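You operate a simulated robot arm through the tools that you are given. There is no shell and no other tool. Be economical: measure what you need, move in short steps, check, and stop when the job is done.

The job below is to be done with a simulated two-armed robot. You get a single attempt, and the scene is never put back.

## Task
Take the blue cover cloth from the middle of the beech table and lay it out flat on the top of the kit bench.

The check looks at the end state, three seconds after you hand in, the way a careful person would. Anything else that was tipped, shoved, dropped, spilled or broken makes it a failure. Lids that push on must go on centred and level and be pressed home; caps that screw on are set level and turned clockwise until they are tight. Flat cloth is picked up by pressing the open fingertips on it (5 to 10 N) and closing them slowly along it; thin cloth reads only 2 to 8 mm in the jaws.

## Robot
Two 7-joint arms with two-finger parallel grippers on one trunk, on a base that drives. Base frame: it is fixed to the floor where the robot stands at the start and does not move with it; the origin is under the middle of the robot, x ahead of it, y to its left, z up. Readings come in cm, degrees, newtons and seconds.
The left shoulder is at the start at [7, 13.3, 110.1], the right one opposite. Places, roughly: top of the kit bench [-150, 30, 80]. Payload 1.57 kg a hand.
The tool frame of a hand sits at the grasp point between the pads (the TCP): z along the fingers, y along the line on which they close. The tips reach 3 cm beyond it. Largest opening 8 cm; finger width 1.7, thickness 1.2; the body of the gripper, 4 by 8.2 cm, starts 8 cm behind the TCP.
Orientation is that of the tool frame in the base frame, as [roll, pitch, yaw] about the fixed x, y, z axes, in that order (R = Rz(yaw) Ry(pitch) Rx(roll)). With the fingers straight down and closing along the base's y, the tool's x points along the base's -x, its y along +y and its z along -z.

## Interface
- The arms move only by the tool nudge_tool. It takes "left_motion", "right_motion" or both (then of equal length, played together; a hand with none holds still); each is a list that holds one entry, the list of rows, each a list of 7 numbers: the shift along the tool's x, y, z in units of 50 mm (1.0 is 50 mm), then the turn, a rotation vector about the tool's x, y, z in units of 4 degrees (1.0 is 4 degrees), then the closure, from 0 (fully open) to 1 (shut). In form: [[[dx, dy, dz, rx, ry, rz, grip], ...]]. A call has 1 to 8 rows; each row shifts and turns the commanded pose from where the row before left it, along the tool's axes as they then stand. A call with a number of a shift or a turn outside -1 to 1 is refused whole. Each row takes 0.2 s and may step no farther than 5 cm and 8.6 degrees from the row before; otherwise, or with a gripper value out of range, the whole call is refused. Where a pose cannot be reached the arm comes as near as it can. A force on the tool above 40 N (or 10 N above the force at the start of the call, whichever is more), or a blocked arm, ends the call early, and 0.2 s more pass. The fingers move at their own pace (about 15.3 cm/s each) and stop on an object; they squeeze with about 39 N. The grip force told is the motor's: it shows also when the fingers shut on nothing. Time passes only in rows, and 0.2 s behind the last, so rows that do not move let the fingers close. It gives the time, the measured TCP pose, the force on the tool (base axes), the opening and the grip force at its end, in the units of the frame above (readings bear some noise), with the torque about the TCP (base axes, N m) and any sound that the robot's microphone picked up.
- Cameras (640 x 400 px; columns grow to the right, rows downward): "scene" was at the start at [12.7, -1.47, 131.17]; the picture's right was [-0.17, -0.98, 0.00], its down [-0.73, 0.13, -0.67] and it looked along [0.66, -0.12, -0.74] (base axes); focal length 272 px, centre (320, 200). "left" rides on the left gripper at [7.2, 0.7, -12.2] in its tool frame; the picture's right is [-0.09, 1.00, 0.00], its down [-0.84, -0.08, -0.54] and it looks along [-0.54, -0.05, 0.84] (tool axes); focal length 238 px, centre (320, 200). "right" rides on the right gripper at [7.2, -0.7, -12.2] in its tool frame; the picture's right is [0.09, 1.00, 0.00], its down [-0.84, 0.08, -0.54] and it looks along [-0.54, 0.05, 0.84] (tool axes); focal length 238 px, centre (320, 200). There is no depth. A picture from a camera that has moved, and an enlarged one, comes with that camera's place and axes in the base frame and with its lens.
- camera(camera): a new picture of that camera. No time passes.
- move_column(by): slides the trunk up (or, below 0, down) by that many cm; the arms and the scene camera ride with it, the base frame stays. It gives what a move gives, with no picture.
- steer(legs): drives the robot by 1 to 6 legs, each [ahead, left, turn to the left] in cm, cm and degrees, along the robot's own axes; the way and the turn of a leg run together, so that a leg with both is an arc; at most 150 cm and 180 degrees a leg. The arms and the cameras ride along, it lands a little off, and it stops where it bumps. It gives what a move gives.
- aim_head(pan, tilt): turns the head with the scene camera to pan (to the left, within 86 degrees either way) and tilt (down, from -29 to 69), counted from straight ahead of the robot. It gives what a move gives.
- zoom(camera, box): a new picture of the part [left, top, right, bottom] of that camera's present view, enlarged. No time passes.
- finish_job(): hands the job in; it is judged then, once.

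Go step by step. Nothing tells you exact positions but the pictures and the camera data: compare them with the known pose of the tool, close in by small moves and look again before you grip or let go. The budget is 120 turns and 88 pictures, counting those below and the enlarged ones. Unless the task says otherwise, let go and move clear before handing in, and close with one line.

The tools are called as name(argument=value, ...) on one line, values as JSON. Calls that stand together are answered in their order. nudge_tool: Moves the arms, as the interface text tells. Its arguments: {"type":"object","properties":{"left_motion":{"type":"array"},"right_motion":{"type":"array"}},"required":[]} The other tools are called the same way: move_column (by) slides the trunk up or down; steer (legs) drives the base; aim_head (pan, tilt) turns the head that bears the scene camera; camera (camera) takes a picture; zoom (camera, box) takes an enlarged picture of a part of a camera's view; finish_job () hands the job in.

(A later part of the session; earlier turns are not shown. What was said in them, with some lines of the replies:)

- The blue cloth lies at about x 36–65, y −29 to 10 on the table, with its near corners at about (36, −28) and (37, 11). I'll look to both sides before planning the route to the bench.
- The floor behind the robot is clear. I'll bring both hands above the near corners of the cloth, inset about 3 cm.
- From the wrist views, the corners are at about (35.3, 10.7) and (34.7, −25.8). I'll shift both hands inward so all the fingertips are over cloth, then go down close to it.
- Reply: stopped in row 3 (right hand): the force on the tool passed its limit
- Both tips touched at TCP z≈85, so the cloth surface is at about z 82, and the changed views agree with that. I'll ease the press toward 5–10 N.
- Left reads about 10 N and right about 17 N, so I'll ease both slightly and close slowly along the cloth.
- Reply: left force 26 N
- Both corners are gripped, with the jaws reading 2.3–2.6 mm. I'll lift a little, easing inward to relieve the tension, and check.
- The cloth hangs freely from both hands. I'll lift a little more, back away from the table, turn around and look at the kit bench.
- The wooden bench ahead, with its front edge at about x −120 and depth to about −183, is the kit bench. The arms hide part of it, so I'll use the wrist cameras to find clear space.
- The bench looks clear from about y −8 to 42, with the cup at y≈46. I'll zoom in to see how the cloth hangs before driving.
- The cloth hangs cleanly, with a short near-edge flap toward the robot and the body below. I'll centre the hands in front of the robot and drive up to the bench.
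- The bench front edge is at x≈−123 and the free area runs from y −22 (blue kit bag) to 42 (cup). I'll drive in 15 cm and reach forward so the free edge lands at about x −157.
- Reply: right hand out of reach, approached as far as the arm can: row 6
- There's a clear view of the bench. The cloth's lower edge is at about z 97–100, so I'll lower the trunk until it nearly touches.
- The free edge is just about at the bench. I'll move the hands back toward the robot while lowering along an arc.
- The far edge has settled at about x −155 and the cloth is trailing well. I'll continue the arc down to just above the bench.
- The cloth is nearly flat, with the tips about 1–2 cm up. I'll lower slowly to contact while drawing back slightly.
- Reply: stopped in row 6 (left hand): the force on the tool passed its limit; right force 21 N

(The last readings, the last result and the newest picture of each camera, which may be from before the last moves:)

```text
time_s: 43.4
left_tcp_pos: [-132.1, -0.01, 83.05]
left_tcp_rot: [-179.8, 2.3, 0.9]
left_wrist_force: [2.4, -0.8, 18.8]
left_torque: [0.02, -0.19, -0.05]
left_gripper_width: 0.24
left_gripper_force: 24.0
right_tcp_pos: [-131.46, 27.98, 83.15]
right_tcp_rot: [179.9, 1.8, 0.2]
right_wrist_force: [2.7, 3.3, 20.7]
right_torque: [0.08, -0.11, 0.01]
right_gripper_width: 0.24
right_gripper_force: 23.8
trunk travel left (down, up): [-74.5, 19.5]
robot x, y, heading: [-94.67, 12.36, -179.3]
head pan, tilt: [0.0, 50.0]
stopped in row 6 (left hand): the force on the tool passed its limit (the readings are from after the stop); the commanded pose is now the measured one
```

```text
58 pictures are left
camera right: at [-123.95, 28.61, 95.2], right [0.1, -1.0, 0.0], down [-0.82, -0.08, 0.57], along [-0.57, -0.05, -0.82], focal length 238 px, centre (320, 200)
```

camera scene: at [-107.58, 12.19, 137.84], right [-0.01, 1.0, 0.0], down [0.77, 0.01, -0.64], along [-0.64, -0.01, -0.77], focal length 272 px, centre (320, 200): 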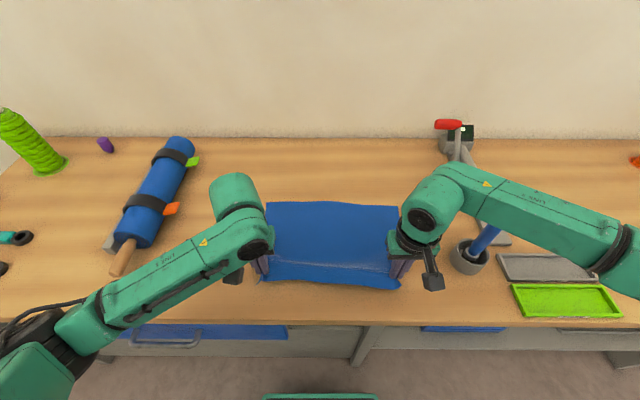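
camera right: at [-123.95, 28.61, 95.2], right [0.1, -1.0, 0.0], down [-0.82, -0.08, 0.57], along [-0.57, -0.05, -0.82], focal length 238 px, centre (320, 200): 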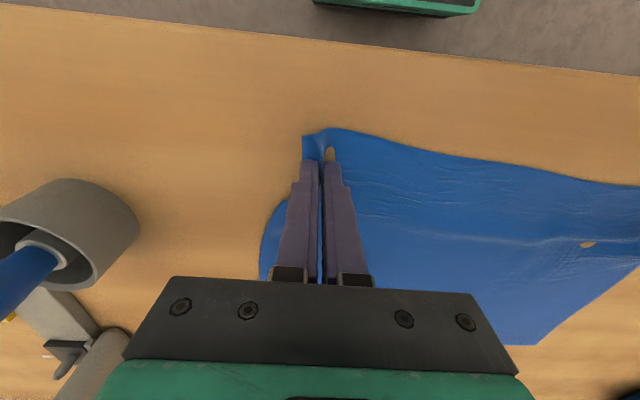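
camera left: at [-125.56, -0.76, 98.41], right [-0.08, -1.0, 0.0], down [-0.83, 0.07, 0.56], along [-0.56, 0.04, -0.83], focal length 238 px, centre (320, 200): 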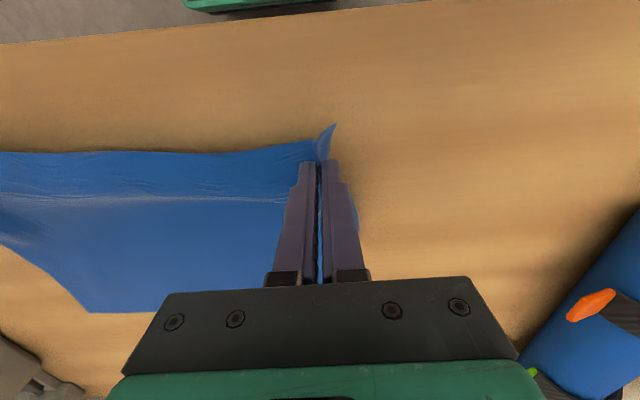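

Contact is at TCP z≈83.1, so the bench top is at about z 80, with the near cloth edge about 5 cm inside the bench edge. I'll ease the pressure and open slowly to spread the pinched fold back out.

nudge_tool(left_motion=[[[0, 0, -0.03, 0, 0, 0, 1], [0, 0, 0, 0, 0, 0, 0.95], [0, 0, 0, 0, 0, 0, 0.88], [0, 0, 0, 0, 0, 0, 0.8], [0, 0, 0, 0, 0, 0, 0.72], [0, 0, 0, 0, 0, 0, 0.64], [0, 0, 0, 0, 0, 0, 0.56], [0, 0, 0, 0, 0, 0, 0.5]]], right_motion=[[[0, 0, -0.03, 0, 0, 0, 1], [0, 0, 0, 0, 0, 0, 0.95], [0, 0, 0, 0, 0, 0, 0.88], [0, 0, 0, 0, 0, 0, 0.8], [0, 0, 0, 0, 0, 0, 0.72], [0, 0, 0, 0, 0, 0, 0.64], [0, 0, 0, 0, 0, 0, 0.56], [0, 0, 0, 0, 0, 0, 0.5]]])

camera(camera="right")

camera(camera="left")

```text
time_s: 45.2
left_tcp_pos: [-132.31, -0.12, 83.21]
left_tcp_rot: [-179.7, 1.8, 1.0]
left_wrist_force: [0.3, 1.2, 20.0]
left_torque: [-0.09, -0.11, 0.0]
left_gripper_width: 3.12
left_gripper_force: 0.0
right_tcp_pos: [-131.53, 27.84, 83.18]
right_tcp_rot: [179.9, 1.7, 0.4]
right_wrist_force: [-0.8, -3.0, 13.5]
right_torque: [0.07, -0.08, -0.02]
right_gripper_width: 3.35
right_gripper_force: 0.0
trunk travel left (down, up): [-74.5, 19.5]
robot x, y, heading: [-94.91, 12.27, -179.6]
head pan, tilt: [0.0, 50.0]
```

```text
57 pictures are left
camera right: at [-124.06, 28.57, 95.22], right [0.1, -1.0, 0.0], down [-0.82, -0.08, 0.56], along [-0.56, -0.05, -0.83], focal length 238 px, centre (320, 200)
```

right: 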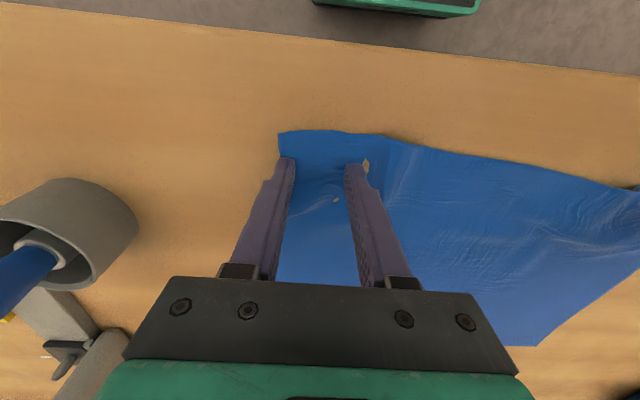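

```text
56 pictures are left
camera left: at [-124.65, -0.79, 95.03], right [-0.08, -1.0, 0.0], down [-0.82, 0.06, 0.57], along [-0.57, 0.04, -0.82], focal length 238 px, centre (320, 200)
```

left: 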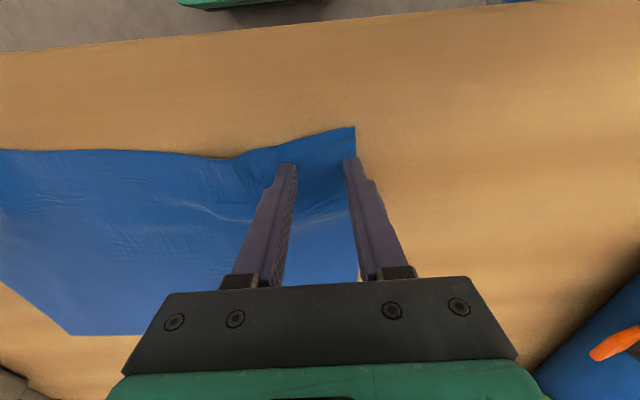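

The folds opened out, but the inner fingers pushed some slack inward. I'll slide both hands outward about 1.2 cm while still pressing to pull it taut, then lift straight up.

nudge_tool(left_motion=[[[0, 0.08, 0, 0, 0, 0, 0.5], [0, 0.08, 0, 0, 0, 0, 0.5], [0, 0.08, 0, 0, 0, 0, 0.5], [0, 0, 0, 0, 0, 0, 0.5]]], right_motion=[[[0, -0.08, 0, 0, 0, 0, 0.5], [0, -0.08, 0, 0, 0, 0, 0.5], [0, -0.08, 0, 0, 0, 0, 0.5], [0, 0, 0, 0, 0, 0, 0.5]]])

camera(camera="scene")

camera(camera="right")

```text
time_s: 46.2
left_tcp_pos: [-132.11, -1.38, 83.14]
left_tcp_rot: [-179.8, 1.9, 0.9]
left_wrist_force: [-0.4, 6.7, 20.1]
left_torque: [0.03, -0.12, -0.02]
left_gripper_width: 3.24
left_gripper_force: 0.0
right_tcp_pos: [-131.37, 29.06, 83.11]
right_tcp_rot: [180.0, 1.6, 0.3]
right_wrist_force: [-0.4, -5.5, 18.1]
right_torque: [0.07, -0.12, -0.05]
right_gripper_width: 3.36
right_gripper_force: 0.0
trunk travel left (down, up): [-74.5, 19.5]
robot x, y, heading: [-94.73, 12.08, -179.3]
head pan, tilt: [0.0, 50.0]
```

```text
55 pictures are left
camera scene: at [-107.1, 12.19, 137.91], right [-0.01, 1.0, 0.0], down [0.76, 0.01, -0.65], along [-0.65, -0.01, -0.76], focal length 272 px, centre (320, 200)
```

scene: 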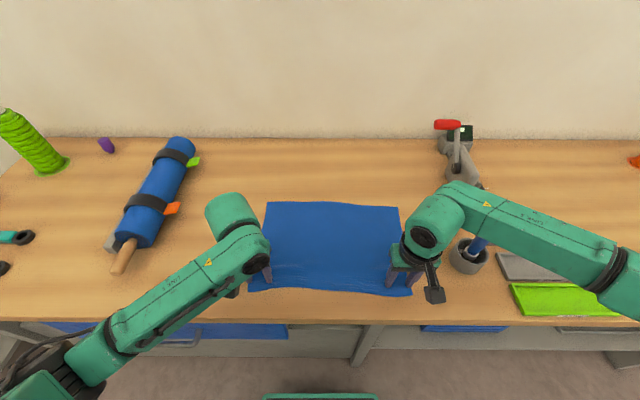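

```text
54 pictures are left
camera right: at [-124.0, 29.8, 95.21], right [0.1, -1.0, 0.0], down [-0.82, -0.08, 0.56], along [-0.56, -0.05, -0.83], focal length 238 px, centre (320, 200)
```

right: 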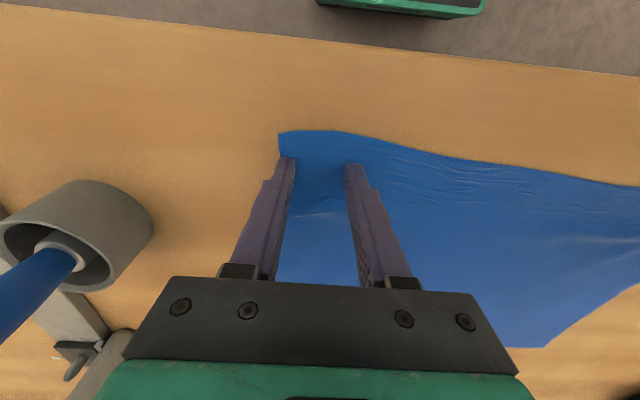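

That's spread nicely. I'll lift straight up and inspect.

nudge_tool(left_motion=[[[0, 0, -0.1, 0, 0, 0, 0.5], [0, 0, -0.3, 0, 0, 0, 0.5], [0, 0, -0.8, 0, 0, 0, 0.5], [0, 0, -0.8, 0, 0, 0, 0.5], [0, 0, -0.8, 0, 0, 0, 0.5], [0, 0, -0.8, 0, 0, 0, 0.5], [0, 0, 0, 0, 0, 0, 0.5]]], right_motion=[[[0, 0, -0.1, 0, 0, 0, 0.5], [0, 0, -0.3, 0, 0, 0, 0.5], [0, 0, -0.8, 0, 0, 0, 0.5], [0, 0, -0.8, 0, 0, 0, 0.5], [0, 0, -0.8, 0, 0, 0, 0.5], [0, 0, -0.8, 0, 0, 0, 0.5], [0, 0, 0, 0, 0, 0, 0.5]]])

zoom(camera="scene", box=[200, 170, 456, 330])

camera(camera="right")

camera(camera="left")

```text
time_s: 47.8
left_tcp_pos: [-131.91, -1.35, 101.12]
left_tcp_rot: [-179.8, 1.7, 0.9]
left_wrist_force: [0.2, 0.0, -0.2]
left_torque: [-0.01, -0.01, -0.01]
left_gripper_width: 3.99
left_gripper_force: 0.1
right_tcp_pos: [-131.16, 29.14, 101.06]
right_tcp_rot: [-180.0, 1.3, 0.3]
right_wrist_force: [-0.7, -0.1, -0.3]
right_torque: [-0.01, -0.01, 0.0]
right_gripper_width: 3.99
right_gripper_force: 0.0
trunk travel left (down, up): [-74.5, 19.5]
robot x, y, heading: [-94.78, 12.21, -179.4]
head pan, tilt: [0.0, 50.0]
```

```text
2.50 times, centred on (328, 250) of scene
camera zoom: at [-107.63, 12.19, 137.84], right [-0.01, 1.0, 0.0], down [0.77, 0.01, -0.64], along [-0.64, -0.01, -0.77], focal length 679 px, centre (300, 75)
```

zoom: 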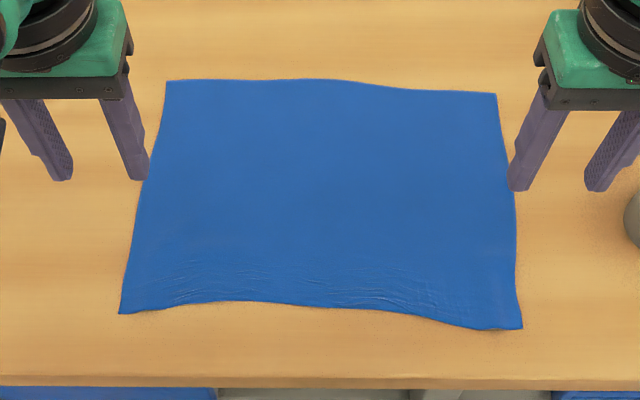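

```text
52 pictures are left
camera right: at [-123.93, 29.79, 113.16], right [0.1, -1.0, 0.0], down [-0.82, -0.08, 0.56], along [-0.56, -0.05, -0.83], focal length 238 px, centre (320, 200)
```

right: 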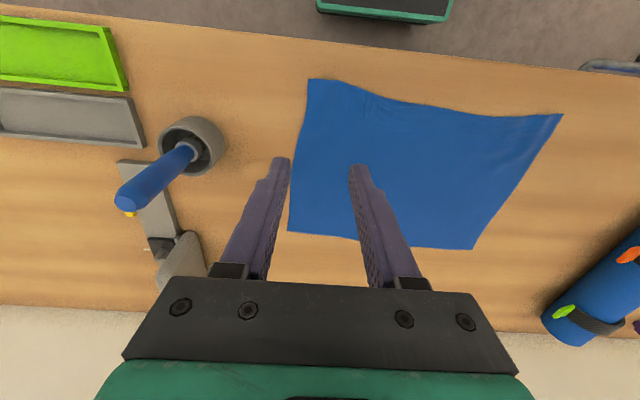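

```text
51 pictures are left
camera left: at [-124.39, -2.01, 112.94], right [-0.08, -1.0, 0.0], down [-0.82, 0.06, 0.57], along [-0.56, 0.04, -0.82], focal length 238 px, centre (320, 200)
```

left: 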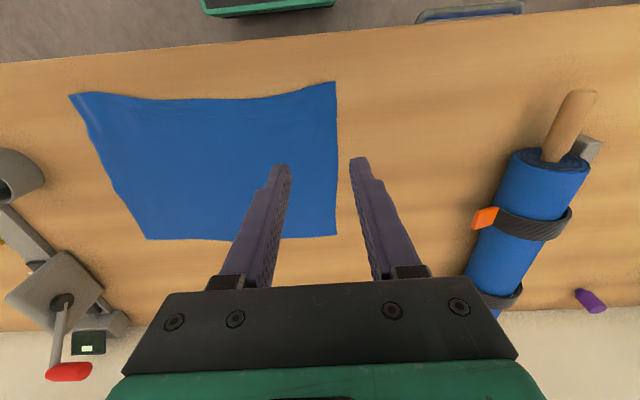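

The cloth lies flat, fully on the bench, and nothing else has moved. I'll raise the trunk, back off a bit and hand in.

move_column(by=12)

steer(legs=[[-25, 0, 0]])

camera(camera="scene")

```text
time_s: 49.3
left_tcp_pos: [-131.92, -1.4, 113.02]
left_tcp_rot: [-179.8, 1.6, 0.8]
left_wrist_force: [-0.2, 0.5, 0.2]
left_torque: [-0.01, 0.04, 0.01]
left_gripper_width: 4.01
left_gripper_force: 0.0
right_tcp_pos: [-131.39, 29.18, 113.01]
right_tcp_rot: [179.9, 1.2, 0.4]
right_wrist_force: [0.5, -0.1, -0.2]
right_torque: [0.03, 0.02, -0.01]
right_gripper_width: 4.02
right_gripper_force: 0.1
trunk travel left (down, up): [-86.5, 7.5]
robot x, y, heading: [-94.83, 12.48, -179.6]
head pan, tilt: [0.0, 50.0]
```

```text
time_s: 51.1
left_tcp_pos: [-107.23, -1.11, 112.91]
left_tcp_rot: [-179.9, 1.5, 1.0]
left_wrist_force: [-0.6, 0.2, -0.1]
left_torque: [-0.01, 0.0, -0.01]
left_gripper_width: 4.05
left_gripper_force: 0.0
right_tcp_pos: [-106.71, 29.41, 112.83]
right_tcp_rot: [180.0, 1.1, 0.3]
right_wrist_force: [0.5, -0.3, -0.3]
right_torque: [0.04, -0.01, -0.01]
right_gripper_width: 3.99
right_gripper_force: 0.1
trunk travel left (down, up): [-86.5, 7.5]
robot x, y, heading: [-70.08, 12.27, -179.4]
head pan, tilt: [0.0, 50.0]
```

```text
50 pictures are left
camera scene: at [-82.99, 12.42, 149.82], right [-0.01, 1.0, 0.0], down [0.77, 0.01, -0.64], along [-0.64, -0.01, -0.77], focal length 272 px, centre (320, 200)
```

scene: 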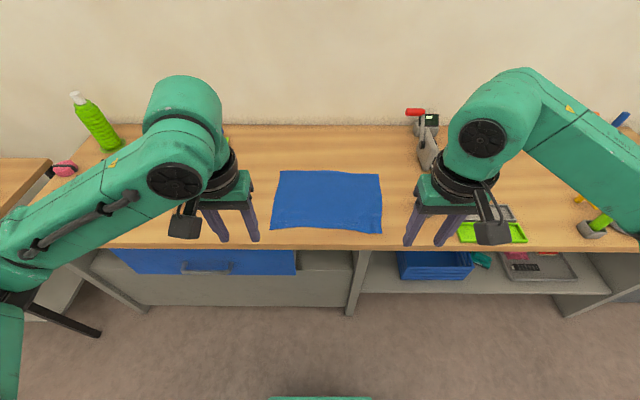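

The cloth is flat on the bench and the hands are clear, so I'm handing in.

finish_job()

```text
The job is handed in.
```

The blue cover cloth is laid out flat on top of the kit bench, about 5 cm in from the front edge, with only faint wrinkles near that edge. I saw nothing else moved or knocked over.
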